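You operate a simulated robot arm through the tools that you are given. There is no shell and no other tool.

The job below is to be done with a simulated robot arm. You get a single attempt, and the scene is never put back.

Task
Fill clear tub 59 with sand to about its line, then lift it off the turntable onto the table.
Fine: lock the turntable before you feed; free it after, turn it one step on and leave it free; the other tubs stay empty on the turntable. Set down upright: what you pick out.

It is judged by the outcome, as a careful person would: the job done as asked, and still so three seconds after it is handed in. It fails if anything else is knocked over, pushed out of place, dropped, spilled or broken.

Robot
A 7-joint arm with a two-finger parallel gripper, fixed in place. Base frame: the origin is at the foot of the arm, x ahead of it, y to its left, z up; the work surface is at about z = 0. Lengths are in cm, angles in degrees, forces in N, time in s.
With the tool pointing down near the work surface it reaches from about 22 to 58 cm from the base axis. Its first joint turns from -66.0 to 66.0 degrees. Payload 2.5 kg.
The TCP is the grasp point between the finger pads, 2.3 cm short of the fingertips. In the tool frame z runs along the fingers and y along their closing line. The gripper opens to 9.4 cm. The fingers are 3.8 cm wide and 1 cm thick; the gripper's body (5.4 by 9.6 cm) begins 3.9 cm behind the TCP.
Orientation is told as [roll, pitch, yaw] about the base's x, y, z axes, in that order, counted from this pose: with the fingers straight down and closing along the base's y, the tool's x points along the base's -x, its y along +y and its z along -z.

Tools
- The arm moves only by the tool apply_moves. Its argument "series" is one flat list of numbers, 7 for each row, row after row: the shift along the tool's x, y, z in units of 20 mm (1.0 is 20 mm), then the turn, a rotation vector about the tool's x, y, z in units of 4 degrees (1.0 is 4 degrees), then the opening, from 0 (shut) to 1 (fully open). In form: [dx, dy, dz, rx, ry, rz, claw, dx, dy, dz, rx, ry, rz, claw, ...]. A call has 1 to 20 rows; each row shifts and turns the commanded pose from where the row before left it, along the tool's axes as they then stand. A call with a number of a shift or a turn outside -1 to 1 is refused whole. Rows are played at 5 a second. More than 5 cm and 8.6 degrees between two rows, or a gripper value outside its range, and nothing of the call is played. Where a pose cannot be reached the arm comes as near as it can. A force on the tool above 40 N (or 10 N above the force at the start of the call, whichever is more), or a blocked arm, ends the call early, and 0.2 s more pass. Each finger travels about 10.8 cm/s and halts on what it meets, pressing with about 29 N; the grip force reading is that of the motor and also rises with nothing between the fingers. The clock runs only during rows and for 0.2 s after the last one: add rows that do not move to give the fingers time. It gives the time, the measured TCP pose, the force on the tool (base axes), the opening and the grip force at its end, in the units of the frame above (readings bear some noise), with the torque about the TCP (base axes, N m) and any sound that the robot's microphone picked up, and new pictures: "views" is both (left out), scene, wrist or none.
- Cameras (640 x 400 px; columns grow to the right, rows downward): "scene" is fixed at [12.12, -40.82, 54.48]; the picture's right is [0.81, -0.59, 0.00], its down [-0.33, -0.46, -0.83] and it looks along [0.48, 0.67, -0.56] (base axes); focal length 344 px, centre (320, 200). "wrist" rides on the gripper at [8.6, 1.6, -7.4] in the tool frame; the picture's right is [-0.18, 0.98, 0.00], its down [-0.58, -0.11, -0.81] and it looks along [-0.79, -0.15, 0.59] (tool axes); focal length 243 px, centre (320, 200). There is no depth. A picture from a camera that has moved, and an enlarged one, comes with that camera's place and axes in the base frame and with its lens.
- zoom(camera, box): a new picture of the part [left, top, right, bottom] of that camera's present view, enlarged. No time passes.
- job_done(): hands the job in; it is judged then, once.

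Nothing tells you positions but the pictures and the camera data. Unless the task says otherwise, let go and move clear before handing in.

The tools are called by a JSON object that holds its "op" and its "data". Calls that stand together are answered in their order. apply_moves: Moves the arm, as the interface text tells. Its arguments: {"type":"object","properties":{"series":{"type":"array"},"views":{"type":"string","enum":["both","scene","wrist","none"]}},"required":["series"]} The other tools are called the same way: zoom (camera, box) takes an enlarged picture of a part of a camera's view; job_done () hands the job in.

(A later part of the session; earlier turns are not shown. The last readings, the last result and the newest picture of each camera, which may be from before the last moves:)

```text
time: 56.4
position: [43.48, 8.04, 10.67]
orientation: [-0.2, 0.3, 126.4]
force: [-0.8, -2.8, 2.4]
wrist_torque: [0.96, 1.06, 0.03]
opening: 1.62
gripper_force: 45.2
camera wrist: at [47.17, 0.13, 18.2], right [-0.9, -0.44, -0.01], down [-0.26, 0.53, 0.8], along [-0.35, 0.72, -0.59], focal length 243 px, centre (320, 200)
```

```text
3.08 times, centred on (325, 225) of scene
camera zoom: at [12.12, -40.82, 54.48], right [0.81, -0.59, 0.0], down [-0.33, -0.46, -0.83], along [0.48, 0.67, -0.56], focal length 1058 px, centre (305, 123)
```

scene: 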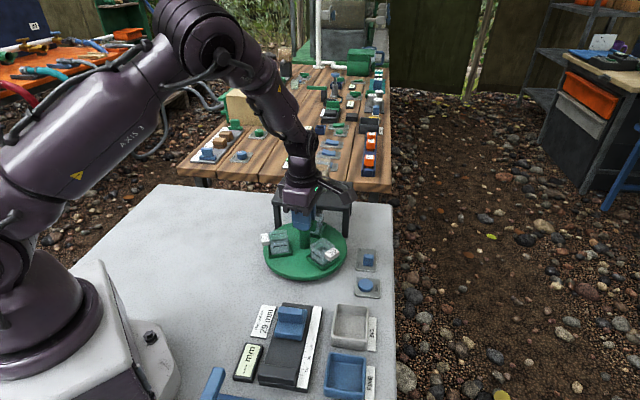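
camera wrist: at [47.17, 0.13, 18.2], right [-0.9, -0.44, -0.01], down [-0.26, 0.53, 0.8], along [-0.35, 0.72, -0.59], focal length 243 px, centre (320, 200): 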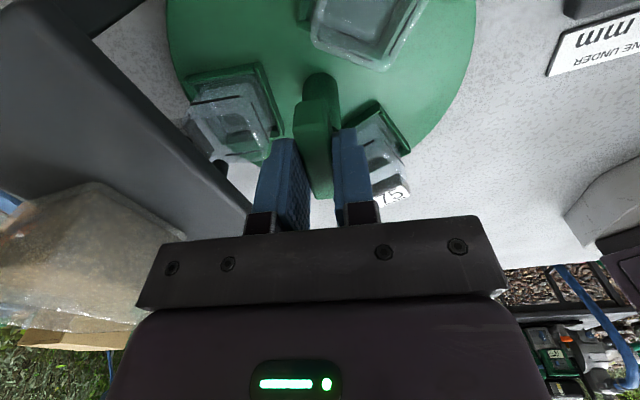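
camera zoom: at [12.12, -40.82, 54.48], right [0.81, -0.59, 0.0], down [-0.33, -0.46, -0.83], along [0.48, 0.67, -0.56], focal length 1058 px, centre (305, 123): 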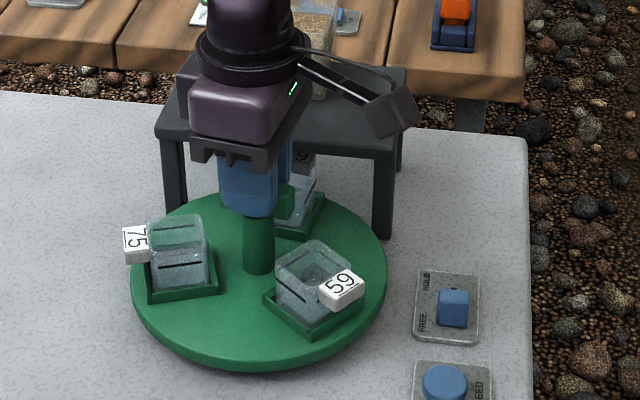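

{"op": "apply_moves", "data": {"series": [0, 0, 0, 0, 0, -1, 0.05, 0, 0, 0, 0, 0, -1, 0.05, 0, 0, 0, 0, 0, -1, 0.05, 0, 0, 0, 0, 0, -1, 0.05, 0, 0, 0, 0, 0, 0, 0.05]}}

{"op": "zoom", "data": {"camera": "scene", "box": [250, 160, 400, 290]}}

```text
time: 57.6
position: [43.48, 8.14, 10.62]
orientation: [-0.1, 0.3, 142.4]
force: [4.2, -3.0, -8.4]
wrist_torque: [0.31, 0.58, -0.03]
opening: 1.58
gripper_force: 44.8
camera wrist: at [49.21, 1.5, 18.22], right [-0.75, -0.67, 0.0], down [-0.4, 0.44, 0.8], along [-0.53, 0.6, -0.6], focal length 243 px, centre (320, 200)
```

scene: 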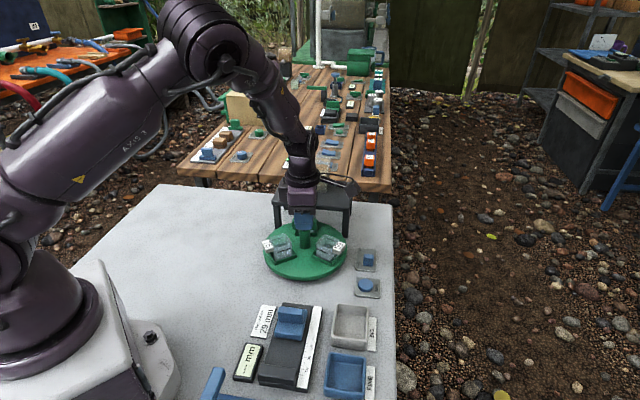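
wrist: 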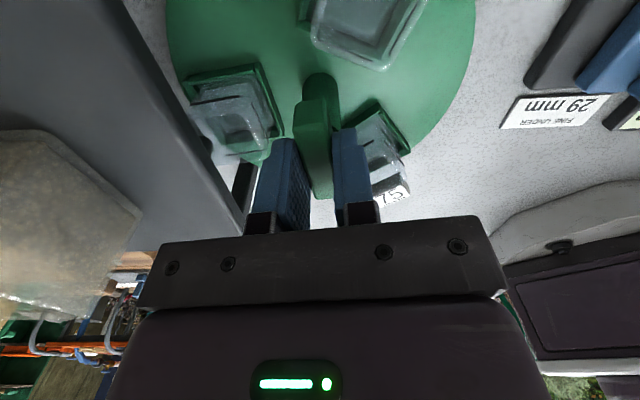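

```text
3.08 times, centred on (325, 225) of scene
camera zoom: at [12.13, -40.82, 54.48], right [0.81, -0.59, 0.0], down [-0.33, -0.46, -0.83], along [0.48, 0.67, -0.56], focal length 1058 px, centre (305, 123)
```

zoom: 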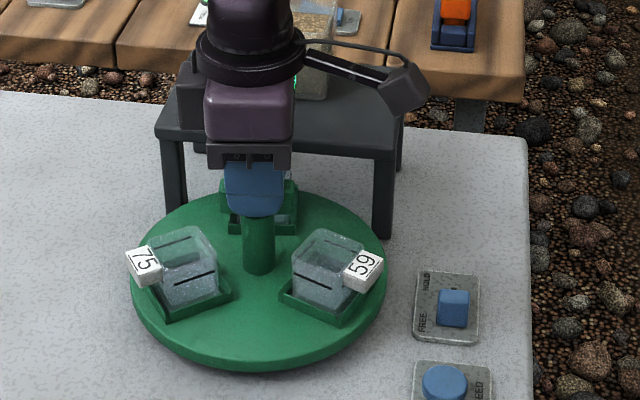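

The table passes the counter-clockwise station freely and is now at +67°. The bar is symmetric, so I'll release, rise, unwind the wrist by 180° and regrip.

{"op": "apply_moves", "data": {"series": [0, 0, 0, 0, 0, 0, 0.4, 0, 0, 0, 0, 0, 0, 0.4, 0, 0, -0.8, 0, 0, 0, 0.4, 0, 0, -0.8, 0, 0, 0, 0.4, 0, 0, 0, 0, 0, 1, 0.4, 0, 0, 0, 0, 0, 1, 0.4, 0, 0, 0, 0, 0, 1, 0.4, 0, 0, 0, 0, 0, 1, 0.4, 0, 0, 0, 0, 0, 1, 0.4, 0, 0, 0, 0, 0, 1, 0.4, 0, 0, 0, 0, 0, 1, 0.4, 0, 0, 0, 0, 0, 1, 0.4, 0, 0, 0, 0, 0, 1, 0.4, 0, 0, 0, 0, 0, 1, 0.4, 0, 0, 0, 0, 0, 1, 0.4, 0, 0, 0, 0, 0, 1, 0.4, 0, 0, 0, 0, 0, 1, 0.4, 0, 0, 0, 0, 0, 1, 0.4, 0, 0, 0, 0, 0, 1, 0.4, 0, 0, 0, 0, 0, 1, 0.4], "views": "scene"}}

{"op": "apply_moves", "data": {"series": [0, 0, 0, 0, 0, 1, 0.4, 0, 0, 0, 0, 0, 1, 0.4, 0, 0, 0, 0, 0, 1, 0.4, 0, 0, 0, 0, 0, 1, 0.4, 0, 0, 0, 0, 0, 1, 0.4, 0, 0, 0, 0, 0, 1, 0.4, 0, 0, 0, 0, 0, 1, 0.4, 0, 0, 0, 0, 0, 1, 0.4, 0, 0, 0, 0, 0, 1, 0.4, 0, 0, 0, 0, 0, 1, 0.4, 0, 0, 0, 0, 0, 1, 0.4, 0, 0, 0, 0, 0, 1, 0.4, 0, 0, 0, 0, 0, 1, 0.4, 0, 0, 0, 0, 0, 1, 0.4, 0, 0, 0, 0, 0, 1, 0.4, 0, 0, 0, 0, 0, 1, 0.4], "views": "none"}}

{"op": "apply_moves", "data": {"series": [0, 0, 0, 0, 0, 1, 0.4, 0, 0, 0, 0, 0, 1, 0.4, 0, 0, 0, 0, 0, 1, 0.4, 0, 0, 0, 0, 0, 1, 0.4, 0, 0, 0, 0, 0, 1, 0.4, 0, 0, 0, 0, 0, 1, 0.4, 0, 0, 0, 0, 0, 1, 0.4, 0, 0, 0, 0, 0, 1, 0.4, 0, 0, 0, 0, 0, 1, 0.4, 0, 0, 0, 0, 0, 1, 0.4, 0, 0, 0, 0, 0, 1, 0.4, 0, 0, 0, 0, 0, 1, 0.4, 0, 0, 0, 0, 0, 1, 0.4, 0, 0, 0, 0, 0, 0, 0.4], "views": "both"}}

{"op": "zoom", "data": {"camera": "scene", "box": [250, 160, 400, 290]}}

{"op": "zoom", "data": {"camera": "wrist", "box": [200, 60, 440, 220]}}

```text
time: 61.8
position: [43.44, 8.2, 13.78]
orientation: [-0.2, 0.0, 78.3]
force: [0.0, -0.6, 0.5]
wrist_torque: [0.01, 0.01, -0.02]
opening: 3.76
gripper_force: 0.1
```

scene: 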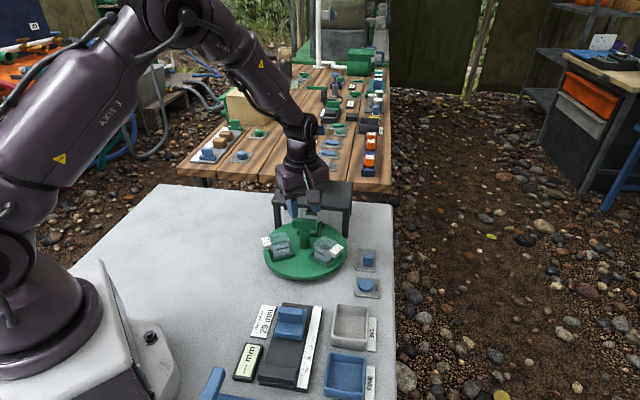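

```text
time: 65.2
position: [43.41, 8.09, 13.82]
orientation: [-0.3, -0.3, 14.2]
force: [0.6, 0.5, 0.8]
wrist_torque: [0.02, -0.01, -0.02]
opening: 3.78
gripper_force: 0.1
```

```text
time: 68.2
position: [43.45, 8.19, 13.74]
orientation: [0.2, -0.3, -37.7]
force: [-0.5, 0.2, 0.1]
wrist_torque: [-0.03, 0.0, 0.02]
opening: 3.77
gripper_force: 0.1
camera wrist: at [37.39, 14.6, 21.31], right [0.75, 0.67, 0.0], down [0.39, -0.44, 0.81], along [0.54, -0.6, -0.59], focal length 243 px, centre (320, 200)
```

scene: 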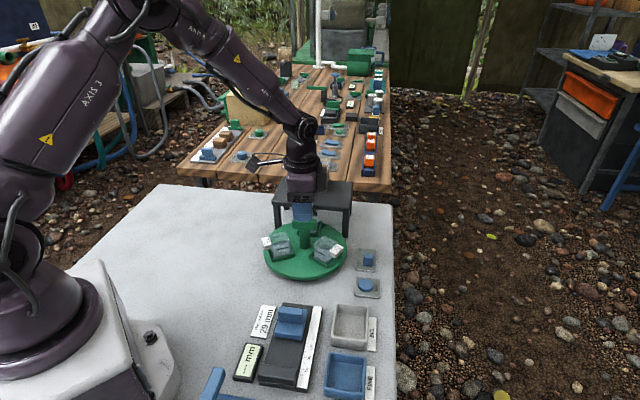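
wrist: 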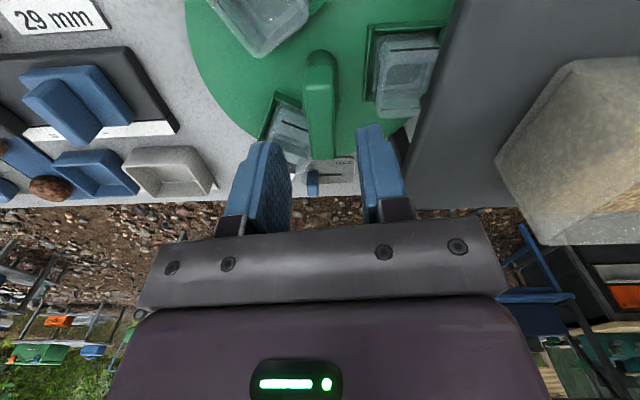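

```text
3.08 times, centred on (325, 225) of scene
camera zoom: at [12.12, -40.82, 54.48], right [0.81, -0.59, 0.0], down [-0.33, -0.46, -0.83], along [0.48, 0.67, -0.56], focal length 1058 px, centre (305, 123)
```

zoom: 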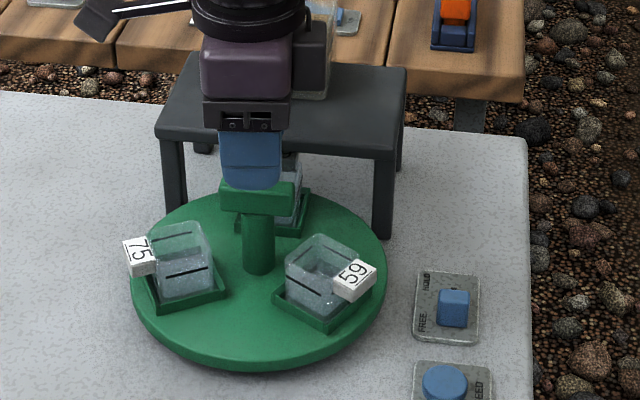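

```text
2.50 times, centred on (320, 140) of wrist
camera zoom: at [37.39, 14.6, 21.31], right [0.75, 0.67, 0.0], down [0.39, -0.44, 0.81], along [0.54, -0.6, -0.59], focal length 606 px, centre (320, 350)
```

zoom: 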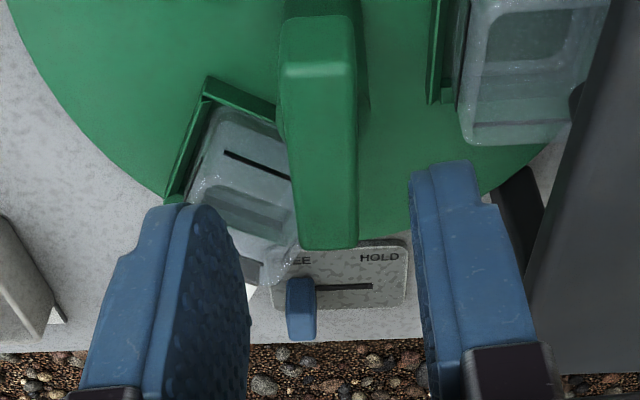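

The table settled back to its station with tub 62 under the nozzle, so it ratchets counter-clockwise in 120° steps. One step on brings 59 under the nozzle. I'll align to the bar at about -45°, grip and turn on.

{"op": "apply_moves", "data": {"series": [0, 0, 0, 0, 0, 0.9, 0.4, 0, 0, 0, 0, 0, 0.9, 0.4, 0, 0, 0.8, 0, 0, 0, 0.4, 0, 0, 0.75, 0, 0, 0, 0.4, 0, 0, 0, 0, 0, 0, 0.2, 0, 0, 0, 0, 0, 0, 0.05, 0, 0, 0, 0, 0, 0, 0.05, 0, 0, 0, 0, 0, 0, 0.05], "views": "wrist"}}

```text
time: 70.0
position: [43.48, 8.08, 10.64]
orientation: [0.1, -0.3, -44.9]
force: [-4.1, -5.5, 4.2]
wrist_torque: [0.19, 0.48, 0.02]
opening: 1.6
gripper_force: 45.3
camera wrist: at [38.33, 15.34, 18.24], right [0.82, 0.57, 0.0], down [0.33, -0.49, 0.81], along [0.46, -0.67, -0.59], focal length 243 px, centre (320, 200)
```

wrist: 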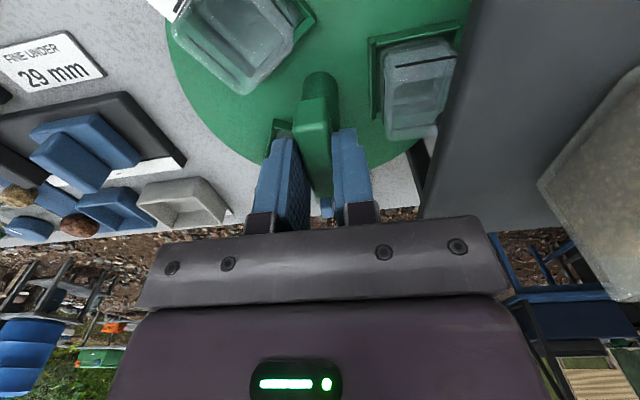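

{"op": "apply_moves", "data": {"series": [0, 0, 0, 0, 0, -1, 0.05, 0, 0, 0, 0, 0, -1, 0.05, 0, 0, 0, 0, 0, -1, 0.05, 0, 0, 0, 0, 0, -1, 0.05, 0, 0, 0, 0, 0, -1, 0.05, 0, 0, 0, 0, 0, -1, 0.05, 0, 0, 0, 0, 0, -1, 0.05, 0, 0, 0, 0, 0, -1, 0.05, 0, 0, 0, 0, 0, 0, 0.05], "views": "scene"}}

{"op": "zoom", "data": {"camera": "scene", "box": [250, 160, 400, 290]}}

```text
time: 72.0
position: [43.39, 8.16, 10.7]
orientation: [0.0, -0.3, -12.7]
force: [-9.0, -2.0, 9.0]
wrist_torque: [0.16, 1.11, 0.04]
opening: 1.57
gripper_force: 45.1
```

scene: 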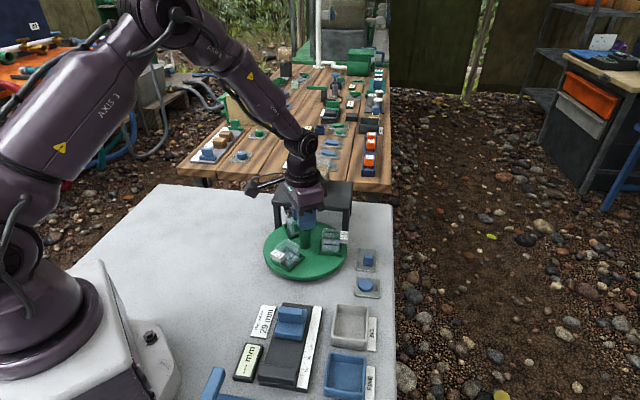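

```text
3.08 times, centred on (325, 225) of scene
camera zoom: at [12.12, -40.82, 54.48], right [0.81, -0.59, 0.0], down [-0.33, -0.46, -0.83], along [0.48, 0.67, -0.56], focal length 1058 px, centre (305, 123)
```

zoom: 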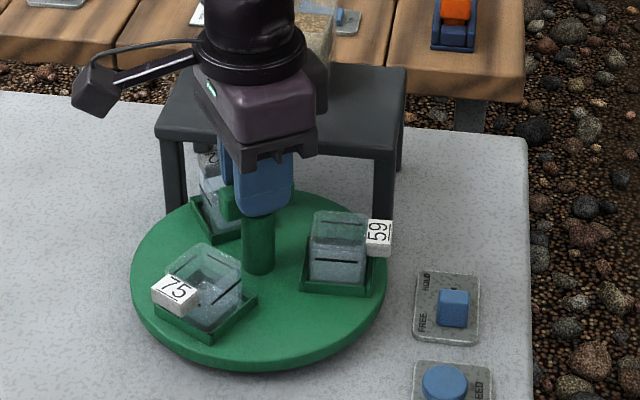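

Turning well, with low forces. I'll continue in stages.

{"op": "apply_moves", "data": {"series": [0, 0, 0, 0, 0, -1, 0.05, 0, 0, 0, 0, 0, -1, 0.05, 0, 0, 0, 0, 0, -1, 0.05, 0, 0, 0, 0, 0, -1, 0.05, 0, 0, 0, 0, 0, -1, 0.05, 0, 0, 0, 0, 0, -1, 0.05, 0, 0, 0, 0, 0, -1, 0.05, 0, 0, 0, 0, 0, -1, 0.05, 0, 0, 0, 0, 0, 0, 0.05], "views": "none"}}

{"op": "apply_moves", "data": {"series": [0, 0, 0, 0, 0, 0, 0.3, 0, 0, 0, 0, 0, 0, 0.05, 0, 0, 0, 0, 0, 0, 0.05, 0, 0, 0, 0, 0, 0, 0.05, 0, 0, 0, 0, 0, -1, 0.05, 0, 0, 0, 0, 0, -1, 0.05, 0, 0, 0, 0, 0, -1, 0.05, 0, 0, 0, 0, 0, -1, 0.05, 0, 0, 0, 0, 0, -1, 0.05, 0, 0, 0, 0, 0, -1, 0.05, 0, 0, 0, 0, 0, 0, 0.05], "views": "scene"}}

{"op": "zoom", "data": {"camera": "scene", "box": [250, 160, 400, 290]}}

```text
time: 74.0
position: [43.51, 8.01, 10.71]
orientation: [-0.2, -0.2, 19.4]
force: [-15.8, 1.0, 10.4]
wrist_torque: [0.04, 0.65, 0.0]
opening: 1.59
gripper_force: 45.2
```

```text
time: 76.4
position: [43.48, 8.29, 10.72]
orientation: [-0.5, -0.6, 43.3]
force: [15.1, 12.2, -7.0]
wrist_torque: [1.36, -0.88, 0.03]
opening: 1.58
gripper_force: 45.5
```

scene: 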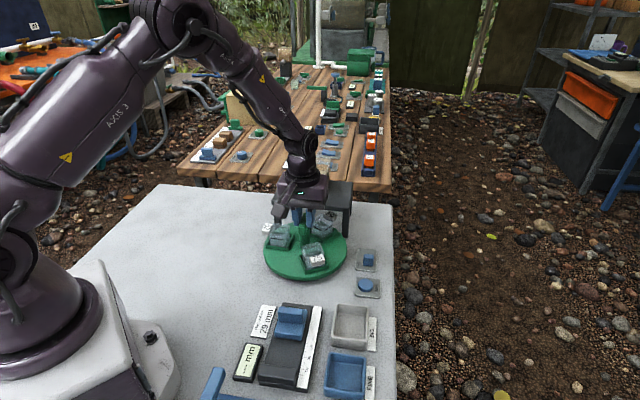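

```text
3.08 times, centred on (325, 225) of scene
camera zoom: at [12.13, -40.82, 54.48], right [0.81, -0.59, 0.0], down [-0.33, -0.46, -0.83], along [0.48, 0.67, -0.56], focal length 1058 px, centre (305, 123)
```

zoom: 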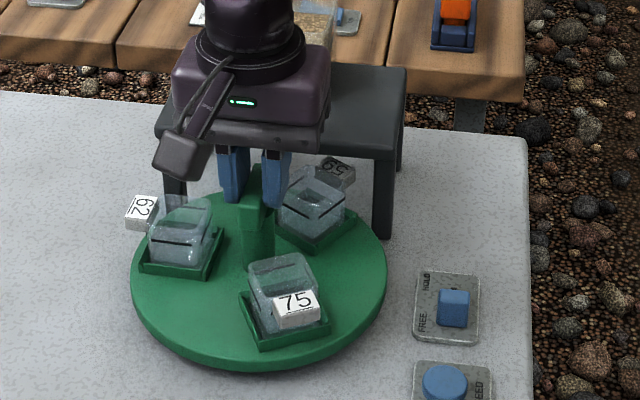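

Tub 59 is approaching the nozzle with about 32° to go. I'll regrip to clear the side load and finish the step.

{"op": "apply_moves", "data": {"series": [0, 0, 0, 0, 0, 0, 0.3, 0, 0, 0, 0, 0, 0, 0.05, 0, 0, 0, 0, 0, 0, 0.05, 0, 0, 0, 0, 0, 0, 0.05, 0, 0, 0, 0, 0, -1, 0.05, 0, 0, 0, 0, 0, -1, 0.05, 0, 0, 0, 0, 0, -1, 0.05, 0, 0, 0, 0, 0, -1, 0.05, 0, 0, 0, 0, 0, -1, 0.05, 0, 0, 0, 0, 0, -1, 0.05, 0, 0, 0, 0, 0, -1, 0.05, 0, 0, 0, 0, 0, -1, 0.05, 0, 0, 0, 0, 0, -0.3, 0.05, 0, 0, 0, 0, 0, 0, 0.05], "views": "scene"}}

{"op": "zoom", "data": {"camera": "scene", "box": [250, 160, 400, 290]}}

```text
time: 79.4
position: [43.47, 7.8, 10.62]
orientation: [-0.3, 0.3, 76.2]
force: [-2.1, -17.5, -25.3]
wrist_torque: [-1.02, 0.49, -0.01]
opening: 1.57
gripper_force: 45.1
```

scene: 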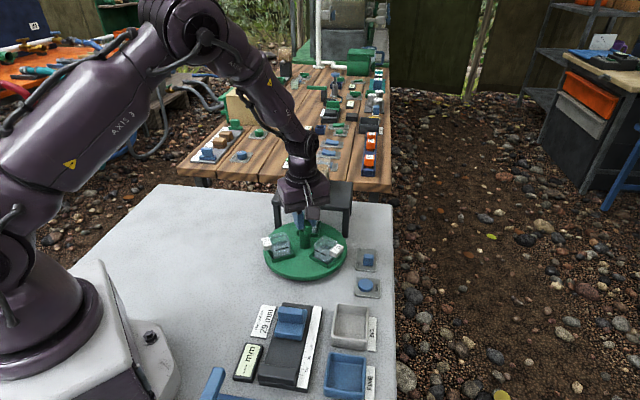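

```text
3.08 times, centred on (325, 225) of scene
camera zoom: at [12.13, -40.81, 54.48], right [0.81, -0.59, 0.0], down [-0.33, -0.46, -0.83], along [0.48, 0.67, -0.56], focal length 1058 px, centre (305, 123)
```

zoom: 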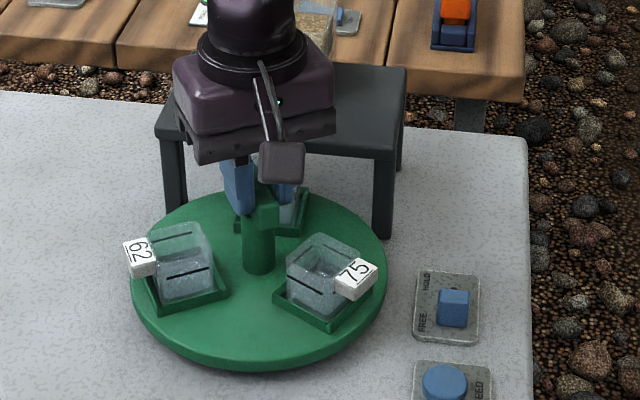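

Tub 59 is at the station. I'll release, let the detent settle it, and travel up and over to the lever.

{"op": "apply_moves", "data": {"series": [0, 0, 0, 0, 0, 0, 0.4, 0, 0, 0, 0, 0, 0, 0.4, 0, 0, -0.8, 0, 0, 0, 0.4, 0, 0, -1, 0, 0, 1, 0.4, 0, 0, -0.4, 0, 0, 1, 0.4, 0, 0, 0, 0, 0, 1, 0.4, 0, 0, 0, 0, 0, 1, 0.4, 0, 0, 0, 0, 0, 1, 0.4, 0, 0, 0, 0, 0, 1, 0.4, 0, 0, 0, 0, 0, 1, 0.4, 0, 0, 0, 0, 0, 0.55, 0.4, 0.143, -0.877, 0, 0, 0, 0, 0.4, 0.143, -0.877, 0, 0, 0, 0, 0.4, 0.143, -0.877, 0, 0, 0, 0, 0.4, 0.143, -0.877, 0, 0, 0, 0, 0.4, 0.143, -0.877, 0, 0, 0, 0, 0.4, 0.143, -0.877, 0, 0, 0, 0, 0.4, 0.143, -0.877, 0, 0, 0, 0, 0.4, 0.143, -0.877, 0, 0, 0, 0, 0.4, 0, 0, 0, 0, 0, 0, 0.4]}}

{"op": "zoom", "data": {"camera": "scene", "box": [250, 160, 400, 290]}}

{"op": "zoom", "data": {"camera": "scene", "box": [290, 190, 350, 240]}}

{"op": "zoom", "data": {"camera": "wrist", "box": [240, 0, 560, 200]}}

```text
time: 83.6
position: [51.99, -3.34, 15.18]
orientation: [-0.3, -0.1, 46.3]
force: [0.0, -0.4, -0.4]
wrist_torque: [0.01, 0.0, 0.03]
opening: 3.76
gripper_force: 0.1
camera wrist: at [44.68, -8.43, 22.62], right [-0.58, 0.81, 0.0], down [0.48, 0.35, 0.81], along [0.66, 0.47, -0.59], focal length 243 px, centre (320, 200)
```

scene: 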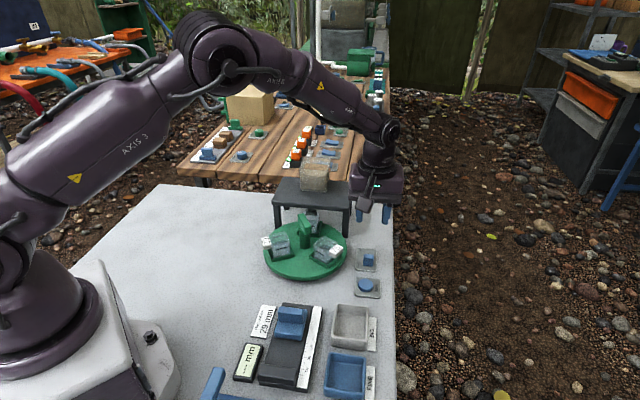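
wrist: 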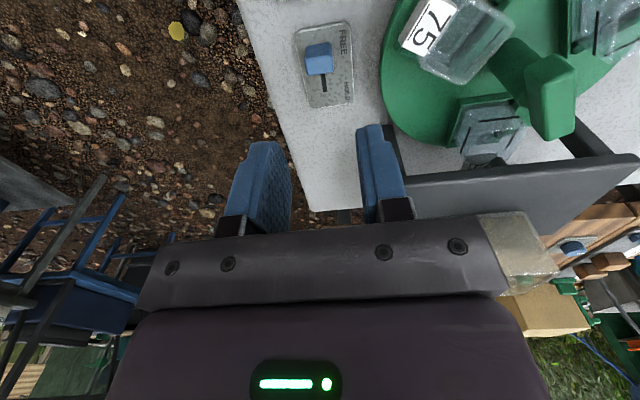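

```text
3.08 times, centred on (325, 225) of scene
camera zoom: at [12.12, -40.82, 54.48], right [0.81, -0.59, 0.0], down [-0.33, -0.46, -0.83], along [0.48, 0.67, -0.56], focal length 1058 px, centre (305, 123)
```

zoom: 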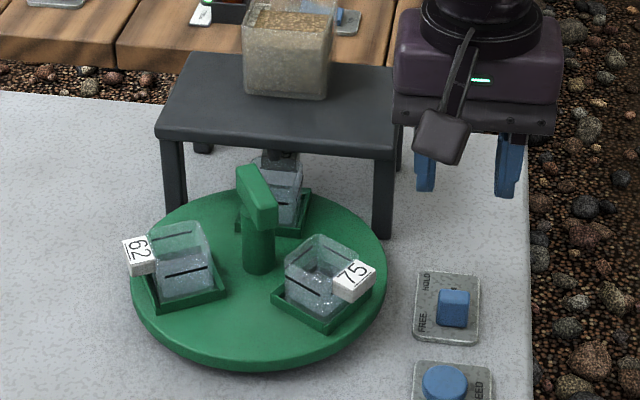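

```text
8.00 times, centred on (320, 215) of scene
camera zoom: at [12.12, -40.82, 54.48], right [0.81, -0.59, 0.0], down [-0.33, -0.46, -0.83], along [0.48, 0.67, -0.56], focal length 2752 px, centre (320, 80)
```

zoom: 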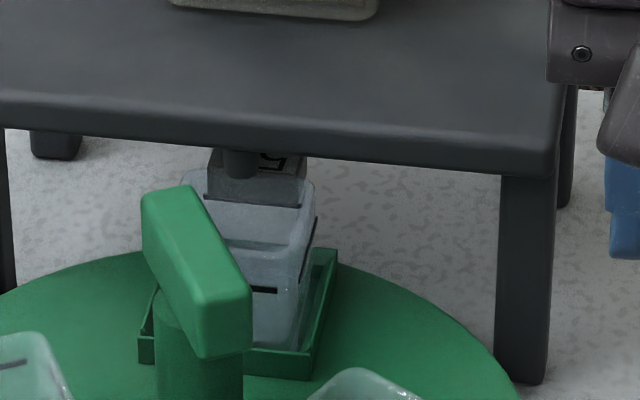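

```text
2.00 times, centred on (400, 100) of wrist
camera zoom: at [44.68, -8.43, 22.62], right [-0.58, 0.81, 0.0], down [0.48, 0.35, 0.81], along [0.66, 0.47, -0.59], focal length 485 px, centre (160, 400)
```

zoom: 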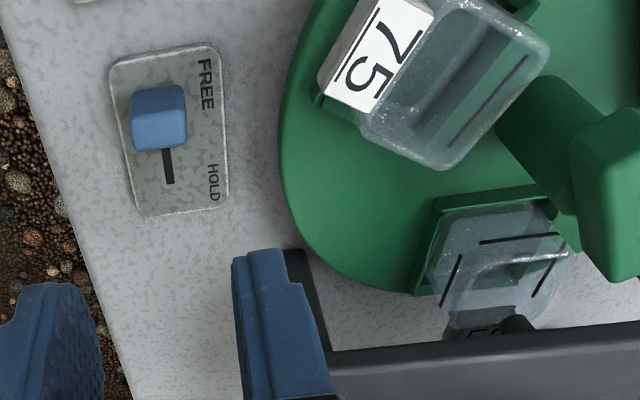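

Tub 59 sits right under the nozzle. I'll lower onto the lever knob, gripping it near the top to keep clear of tub 75's tag.

{"op": "apply_moves", "data": {"series": [0.07, -0.07, 0.9, 0, 0, 0, 0.36, 0, 0, 0.9, 0, 0, 0, 0.36, 0, 0, 0.9, 0, 0, 0, 0.36, 0, 0, 0.9, 0, 0, 0, 0.36, 0, 0, 0.8, 0, 0, 0, 0.36, 0, 0, 0.6, 0, 0, 0, 0.36, 0, 0, 0.3, 0, 0, 0, 0.36, 0, 0, 0, 0, 0, 0, 0.36]}}

{"op": "zoom", "data": {"camera": "scene", "box": [300, 200, 400, 290]}}

```text
time: 85.4
position: [52.09, -3.48, 4.5]
orientation: [-0.3, -0.2, 46.1]
force: [-0.3, -1.7, 0.0]
wrist_torque: [-0.02, -0.02, 0.03]
opening: 3.41
gripper_force: 0.0
camera wrist: at [44.78, -8.65, 12.04], right [-0.58, 0.81, -0.01], down [0.48, 0.35, 0.81], along [0.66, 0.47, -0.59], focal length 243 px, centre (320, 200)
```

scene: 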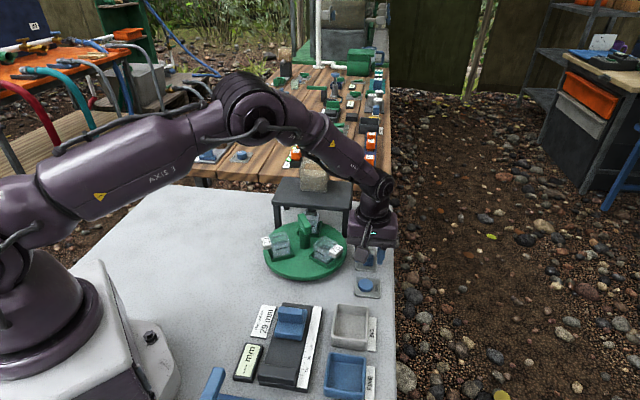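
wrist: 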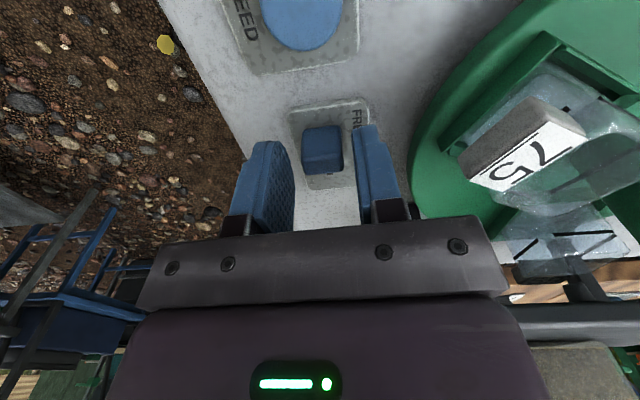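

```text
4.44 times, centred on (350, 245) of scene
camera zoom: at [12.12, -40.82, 54.48], right [0.81, -0.59, 0.0], down [-0.33, -0.46, -0.83], along [0.48, 0.67, -0.56], focal length 1529 px, centre (187, 0)
```

zoom: 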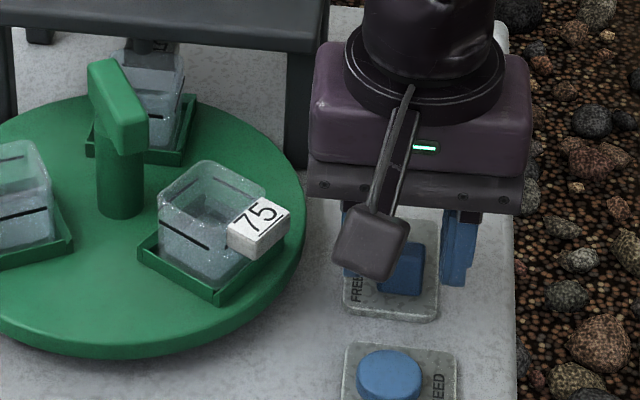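

Clear of the tag. I'll close on the knob and slide it back to HOLD.

{"op": "apply_moves", "data": {"series": [0, 0, 0.15, 0, 0, 0, 0.25, 0, 0, 0, 0, 0, 0, 0.1, 0, 0, 0, 0, 0, 0, 0.1, 0, 0, 0, 0, 0, 0, 0.1, -0.25, 0, 0, 0, 0, 0, 0.1, -0.25, 0, 0, 0, 0, 0, 0.1, -0.25, 0, 0, 0, 0, 0, 0.1, -0.25, 0, 0, 0, 0, 0, 0.1, -0.25, 0, 0, 0, 0, 0, 0.1, -0.25, 0, 0, 0, 0, 0, 0.1, 0, 0, 0, 0, 0, 0, 0.1], "views": "wrist"}}

```text
time: 87.8
position: [54.12, -1.26, 4.35]
orientation: [-0.3, -0.2, 46.2]
force: [-0.5, 0.3, 8.9]
wrist_torque: [0.39, 0.07, -0.47]
opening: 2.07
gripper_force: 44.7
camera wrist: at [46.84, -6.49, 11.82], right [-0.58, 0.81, -0.01], down [0.48, 0.35, 0.81], along [0.66, 0.47, -0.59], focal length 243 px, centre (320, 200)
```

wrist: 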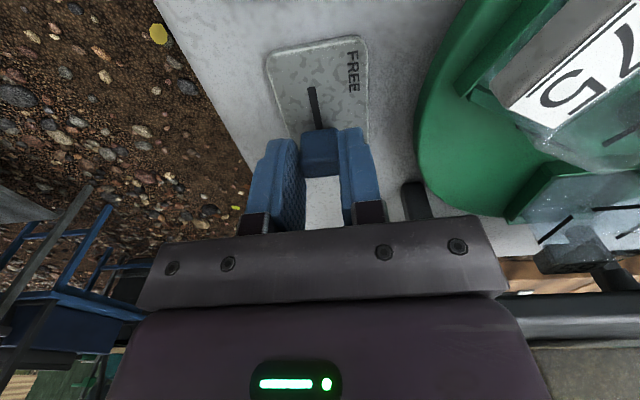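

Nearly back at the original HOLD position; I'll press a bit further to its end, then release and rise.

{"op": "apply_moves", "data": {"series": [-0.1, 0, 0, 0, 0, 0, 0.1, -0.1, 0, 0, 0, 0, 0, 0.1, 0, 0, 0, 0, 0, 0, 0.1], "views": "none"}}

{"op": "apply_moves", "data": {"series": [0, 0, 0, 0, 0, 0, 0.36, 0, 0, 0, 0, 0, 0, 0.36, 0, 0, -0.7, 0, 0, 0, 0.36, 0, 0, -1, 0, 0, 0, 0.36, 0, 0, -1, 0, 0, 0, 0.36, 0, 0, -1, 0, 0, 0, 0.36, 0, 0, -1, 0, 0, 0, 0.36, 0, 0, 0, 0, 0, 0, 0.36]}}

{"op": "zoom", "data": {"camera": "wrist", "box": [250, 0, 450, 130]}}

{"op": "zoom", "data": {"camera": "scene", "box": [290, 190, 400, 300]}}

```text
time: 88.6
position: [54.45, -1.0, 4.28]
orientation: [-0.2, -0.3, 46.3]
force: [0.7, 2.6, 10.6]
wrist_torque: [0.22, 0.27, -0.49]
opening: 2.09
gripper_force: 45.1
```

```text
time: 90.4
position: [54.35, -0.96, 13.71]
orientation: [-0.4, -0.1, 46.2]
force: [-1.0, 0.6, 0.5]
wrist_torque: [-0.02, -0.01, 0.01]
opening: 3.4
gripper_force: 0.1
camera wrist: at [47.0, -6.22, 21.21], right [-0.58, 0.81, 0.0], down [0.48, 0.35, 0.81], along [0.66, 0.47, -0.59], focal length 243 px, centre (320, 200)
```

scene: 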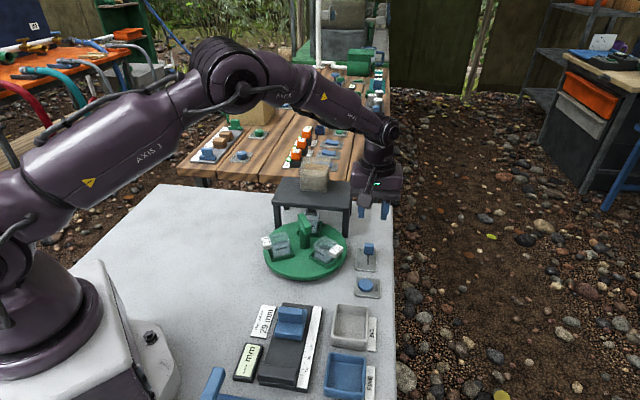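
wrist: 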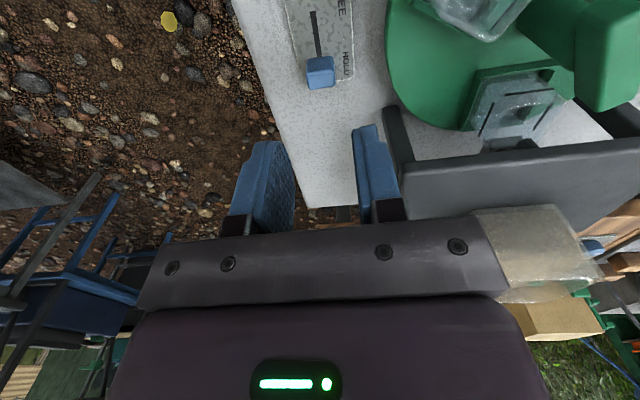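

```text
3.08 times, centred on (350, 65) of wrist
camera zoom: at [47.0, -6.22, 21.21], right [-0.58, 0.81, 0.0], down [0.48, 0.35, 0.81], along [0.66, 0.47, -0.59], focal length 746 px, centre (228, 615)
```

zoom: 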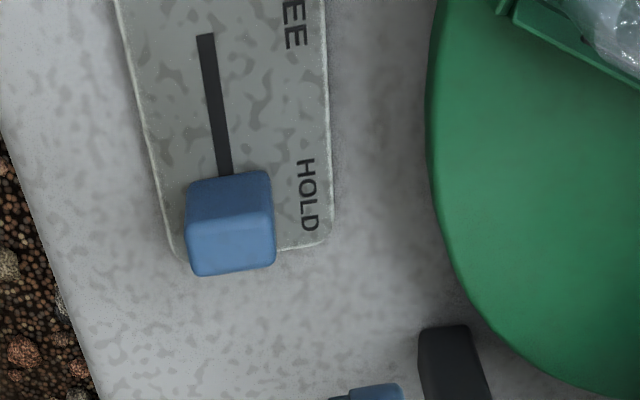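

```text
3.64 times, centred on (345, 245) of scene
camera zoom: at [12.12, -40.82, 54.48], right [0.81, -0.59, 0.0], down [-0.33, -0.46, -0.83], along [0.48, 0.67, -0.56], focal length 1251 px, centre (229, 36)
```

zoom: 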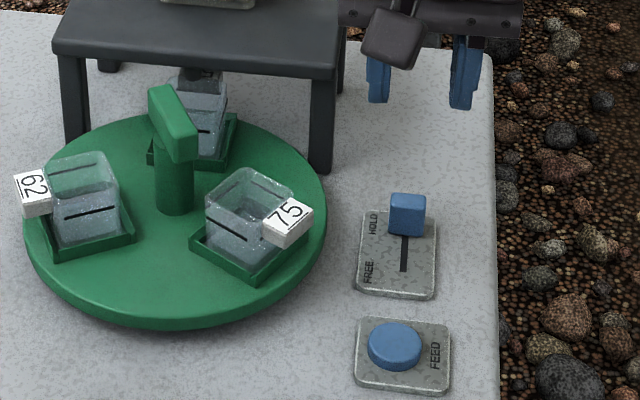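

The table is locked at HOLD. Next I'll move over the FEED button near (47.6,-7.5), with fingers closed and yaw 90° to stay clear of tub 75.

{"op": "apply_moves", "data": {"series": [0.94, 0.03, 0, 0, 0, 0, 0.2, 0.94, 0.03, 0, 0, 0, 0, 0, 0.94, 0.03, 0, 0, 0, 0, 0, 0.94, 0.03, 0, 0, 0, 0, 0, 0.94, 0.03, 0, 0, 0, 0, 0, 0, 0, 0, 0, 0, -1, 0, 0, 0, 0, 0, 0, -1, 0, 0, 0, 0, 0, 0, -1, 0, 0, 0, 0, 0, 0, -1, 0, 0, 0, 0, 0, 0, -1, 0, 0, 0, 0, 0, 0, -1, 0, 0, 0, 0, 0, 0, -1, 0, 0, 0, 0, 0, 0, -1, 0, 0, 0, 0, 0, 0, -1, 0, 0, 0, 0, 0, 0, -1, 0, 0, 0, 0, 0, 0, -1, 0, 0, 0, 1, 0, 0, 0, 0, 0, 0, 1, 0, 0, 0, 0, 0, 0, 0, 0, 0, 0, 0]}}

{"op": "zoom", "data": {"camera": "wrist", "box": [220, 40, 440, 230]}}

{"op": "zoom", "data": {"camera": "scene", "box": [270, 180, 390, 300]}}

```text
time: 94.4
position: [47.56, -7.42, 9.5]
orientation: [-0.3, 0.1, 90.3]
force: [0.1, -0.8, 0.0]
wrist_torque: [-0.01, -0.03, -0.02]
opening: 0.0
gripper_force: 28.1
camera wrist: at [45.86, -16.2, 17.11], right [-0.98, 0.18, -0.01], down [0.1, 0.58, 0.81], along [0.15, 0.79, -0.59], focal length 243 px, centre (320, 200)
```

scene: 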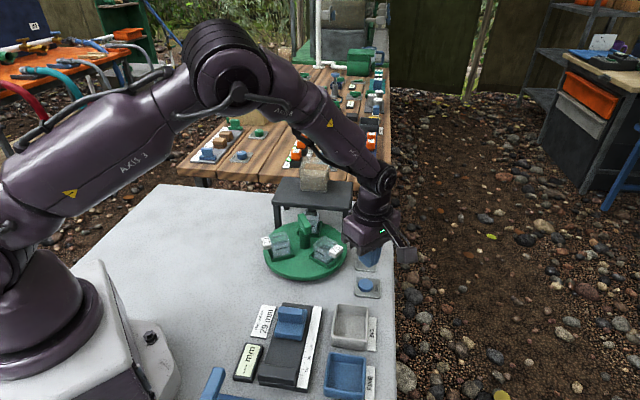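
wrist: 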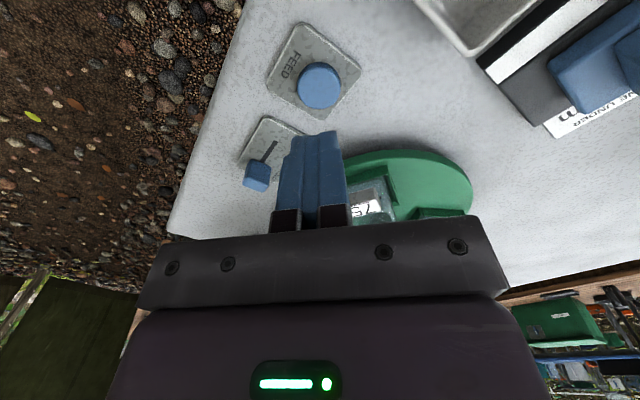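

```text
2.11 times, centred on (330, 135) of wrist
camera zoom: at [45.86, -16.2, 17.11], right [-0.98, 0.18, -0.01], down [0.1, 0.58, 0.81], along [0.15, 0.79, -0.59], focal length 511 px, centre (299, 337)
```

zoom: 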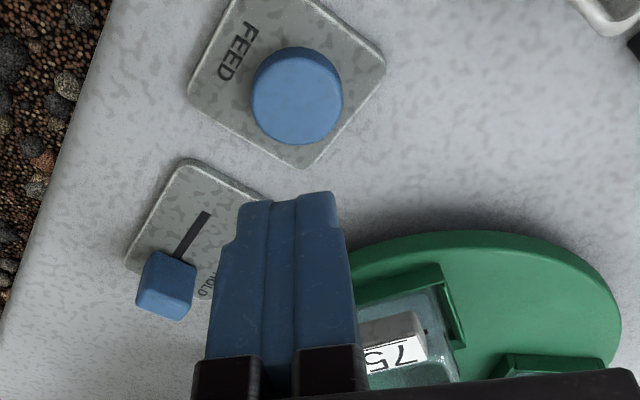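

```text
3.33 times, centred on (330, 240) of scene
camera zoom: at [12.12, -40.82, 54.48], right [0.81, -0.59, 0.0], down [-0.33, -0.46, -0.83], along [0.48, 0.67, -0.56], focal length 1147 px, centre (287, 67)
```

zoom: 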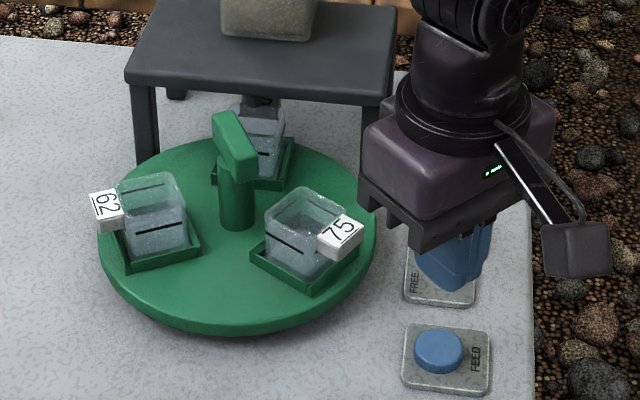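

The button is at about (47.5,-8.0), and tub 59 stays visible in the scene view. I'll move over it and come down to just above.

{"op": "apply_moves", "data": {"series": [0.28, 0, 0, 0, 0, 0, 0, 0, 0, 0.8, 0, 0, 0, 0, 0, 0, 0.8, 0, 0, 0, 0, 0, 0, 0.7, 0, 0, 0, 0, 0, 0, 0, 0, 0, 0, 0]}}

{"op": "zoom", "data": {"camera": "wrist", "box": [220, 60, 440, 230]}}

{"op": "zoom", "data": {"camera": "scene", "box": [290, 195, 340, 240]}}

{"op": "zoom", "data": {"camera": "scene", "box": [270, 180, 390, 300]}}

```text
time: 95.6
position: [47.59, -8.13, 5.02]
orientation: [-0.4, 0.2, 90.2]
force: [0.4, -0.3, -0.4]
wrist_torque: [-0.03, 0.01, 0.02]
opening: 0.01
gripper_force: 28.5
camera wrist: at [45.86, -16.86, 12.62], right [-0.98, 0.18, -0.01], down [0.1, 0.58, 0.81], along [0.15, 0.79, -0.59], focal length 243 px, centre (320, 200)
```

scene: 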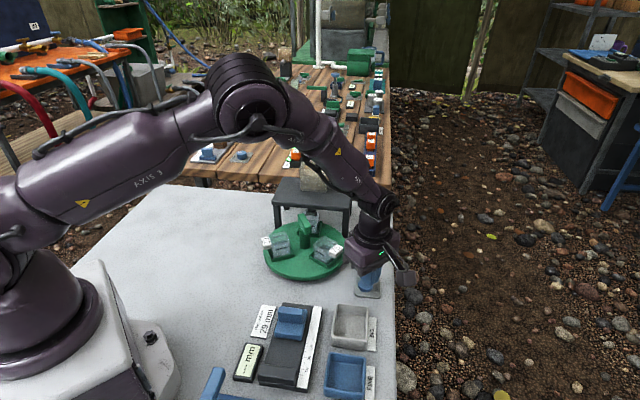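
wrist: 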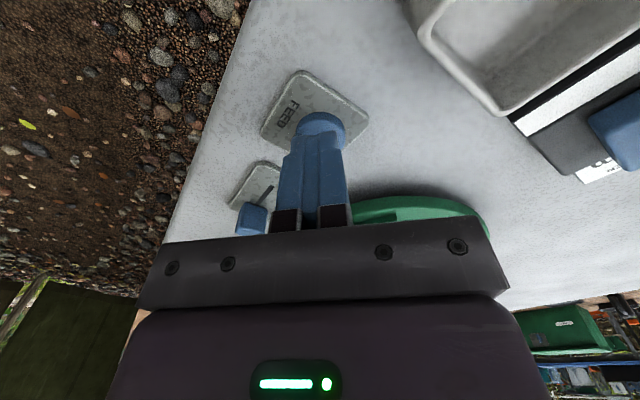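

```text
2.35 times, centred on (330, 145) of wrist
camera zoom: at [45.86, -16.86, 12.62], right [-0.98, 0.18, -0.01], down [0.1, 0.58, 0.81], along [0.15, 0.79, -0.59], focal length 571 px, centre (296, 329)
```

zoom: 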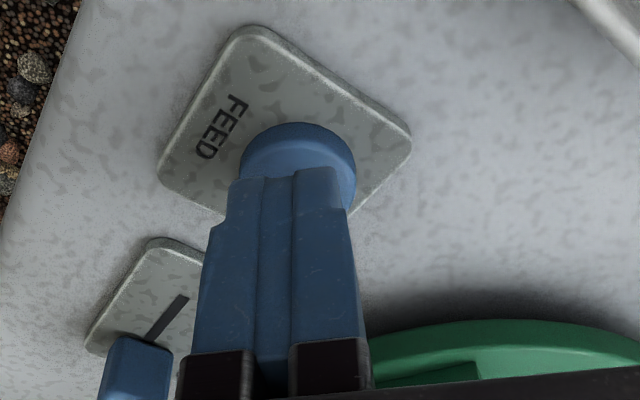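

```text
8.89 times, centred on (315, 218) of scene
camera zoom: at [12.12, -40.82, 54.48], right [0.81, -0.59, 0.0], down [-0.33, -0.46, -0.83], along [0.48, 0.67, -0.56], focal length 3058 px, centre (364, 44)
```

zoom: 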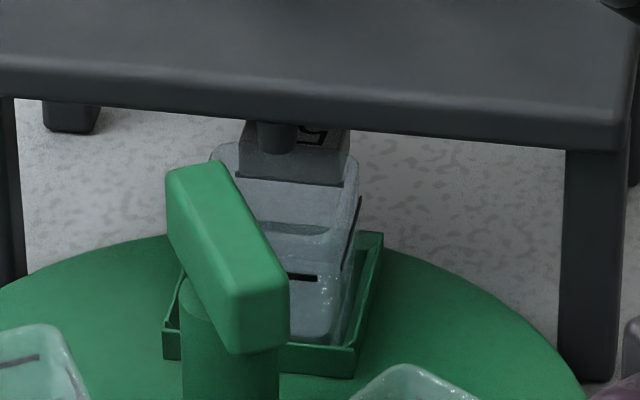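

```text
3.33 times, centred on (330, 240) of scene
camera zoom: at [12.12, -40.82, 54.48], right [0.81, -0.59, 0.0], down [-0.33, -0.46, -0.83], along [0.48, 0.67, -0.56], focal length 1147 px, centre (287, 67)
```

zoom: 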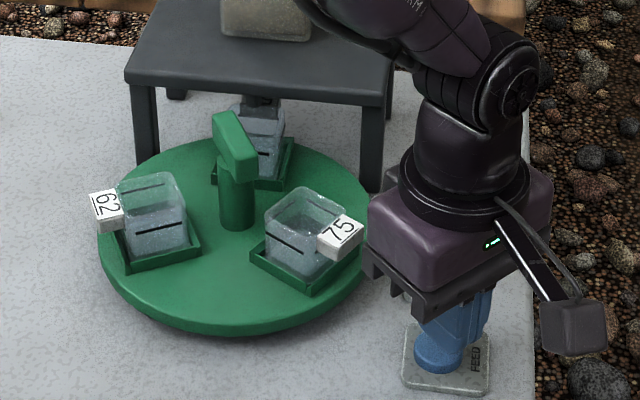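

Clear of everything. I'll press down gently in small steps, watching force and the tub.

{"op": "apply_moves", "data": {"series": [0, 0, 0.2, 0, 0, 0, 0, 0, 0, 0.15, 0, 0, 0, 0], "views": "none"}}

```text
time: 96.2
position: [47.63, -8.23, 4.45]
orientation: [-0.3, 0.2, 90.2]
force: [-0.1, -0.1, 0.2]
wrist_torque: [0.01, 0.02, 0.02]
opening: 0.0
gripper_force: 28.8
```

{"op": "apply_moves", "data": {"series": [0, 0, 0.15, 0, 0, 0, 0], "views": "none"}}

```text
time: 96.6
position: [47.53, -8.19, 4.01]
orientation: [-0.2, 0.1, 90.2]
force: [-0.5, -0.2, -0.6]
wrist_torque: [0.0, -0.01, 0.0]
opening: 0.0
gripper_force: 28.8
```

{"op": "apply_moves", "data": {"series": [0, 0, 0.12, 0, 0, 0, 0], "views": "none"}}

```text
time: 97.0
position: [47.68, -8.11, 3.87]
orientation: [-0.3, 0.1, 90.2]
force: [-0.2, 0.7, -1.2]
wrist_torque: [0.02, 0.02, 0.02]
opening: 0.01
gripper_force: 28.5
```

{"op": "apply_moves", "data": {"series": [0, 0, 0.12, 0, 0, 0, 0], "views": "none"}}

```text
time: 97.4
position: [47.65, -8.25, 3.6]
orientation: [-0.3, 0.1, 90.3]
force: [0.0, -0.6, 0.3]
wrist_torque: [-0.03, -0.02, -0.01]
opening: 0.0
gripper_force: 29.7
```

{"op": "apply_moves", "data": {"series": [0, 0, 0.1, 0, 0, 0, 0], "views": "scene"}}

{"op": "zoom", "data": {"camera": "scene", "box": [330, 240, 400, 310]}}

```text
time: 97.8
position: [47.6, -8.22, 3.42]
orientation: [-0.4, 0.1, 90.1]
force: [-0.3, -0.9, 1.4]
wrist_torque: [0.01, -0.01, -0.01]
opening: 0.0
gripper_force: 29.2
heard: click
```

scene: 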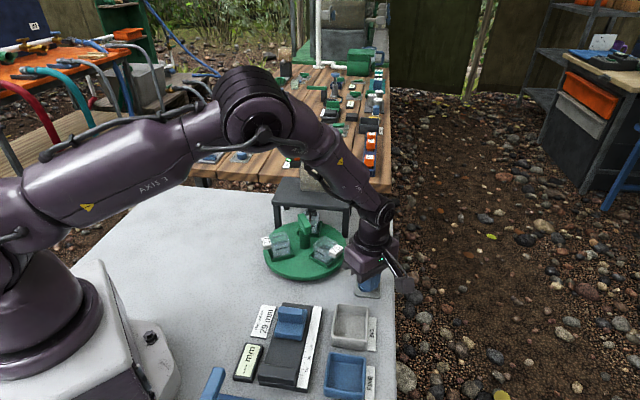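

```text
5.71 times, centred on (365, 275) of scene
camera zoom: at [12.12, -40.82, 54.48], right [0.81, -0.59, 0.0], down [-0.33, -0.46, -0.83], along [0.48, 0.67, -0.56], focal length 1966 px, centre (63, -229)
```

zoom: 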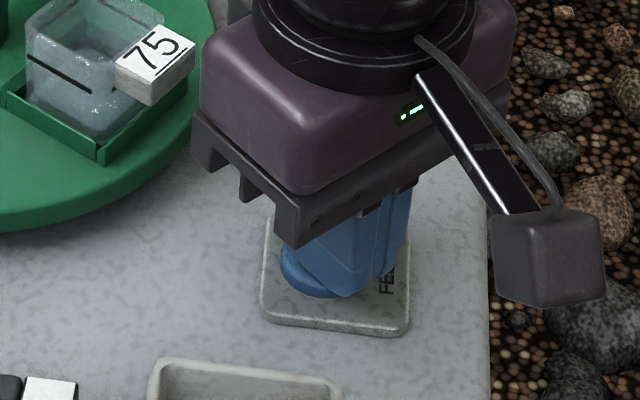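

A click was heard: the button has engaged. I'll check the tub straight away.

{"op": "zoom", "data": {"camera": "scene", "box": [290, 195, 340, 240]}}

```text
8.89 times, centred on (315, 218) of scene
camera zoom: at [12.12, -40.82, 54.48], right [0.81, -0.59, 0.0], down [-0.33, -0.46, -0.83], along [0.48, 0.67, -0.56], focal length 3058 px, centre (364, 44)
```

zoom: 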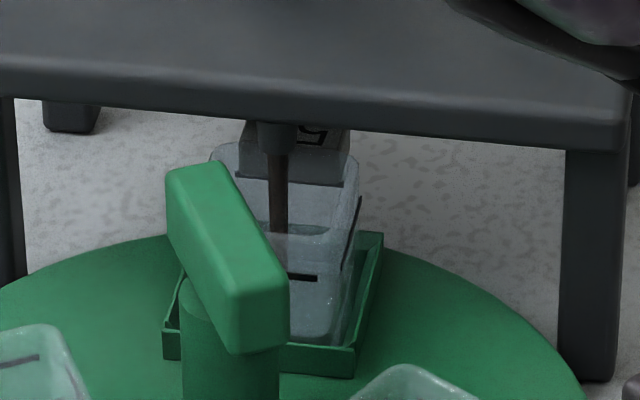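

Sand is flowing while the button is held. I'll hold in short increments and watch the level.

{"op": "apply_moves", "data": {"series": [0, 0, 0, 0, 0, 0, 0], "views": "none"}}

{"op": "zoom", "data": {"camera": "scene", "box": [290, 195, 340, 240]}}

```text
time: 98.2
position: [47.65, -8.17, 3.4]
orientation: [-0.4, 0.0, 90.1]
force: [0.4, -1.4, 1.6]
wrist_torque: [0.03, -0.02, 0.01]
opening: 0.0
gripper_force: 29.1
```

```text
8.89 times, centred on (315, 218) of scene
camera zoom: at [12.12, -40.82, 54.48], right [0.81, -0.59, 0.0], down [-0.33, -0.46, -0.83], along [0.48, 0.67, -0.56], focal length 3058 px, centre (364, 44)
```

zoom: 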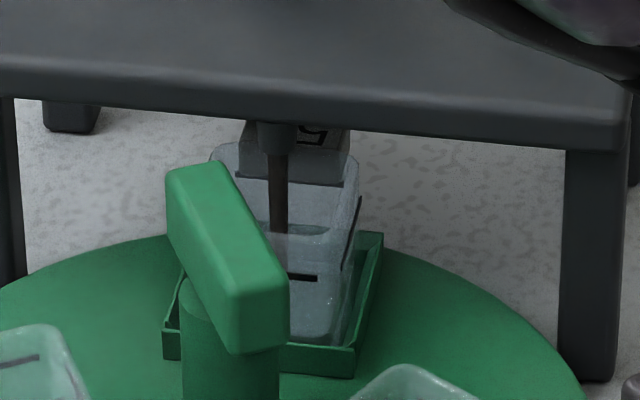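

{"op": "apply_moves", "data": {"series": [0, 0, 0, 0, 0, 0, 0, 0, 0, 0, 0, 0, 0, 0, 0, 0, 0, 0, 0, 0, 0], "views": "none"}}

{"op": "zoom", "data": {"camera": "scene", "box": [300, 205, 330, 240]}}

```text
time: 99.0
position: [47.59, -8.12, 3.27]
orientation: [-0.3, 0.1, 90.2]
force: [1.2, -0.6, 1.8]
wrist_torque: [0.04, 0.01, -0.01]
opening: 0.01
gripper_force: 29.3
```

```text
11.43 times, centred on (315, 222) of scene
camera zoom: at [12.12, -40.82, 54.48], right [0.81, -0.59, 0.0], down [-0.33, -0.46, -0.83], along [0.48, 0.67, -0.56], focal length 3932 px, centre (377, -57)
```

zoom: 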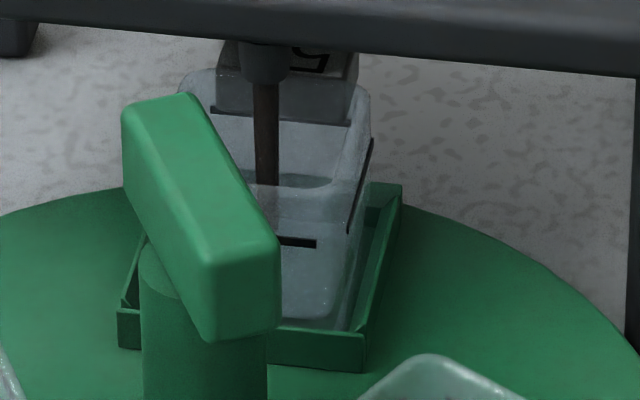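

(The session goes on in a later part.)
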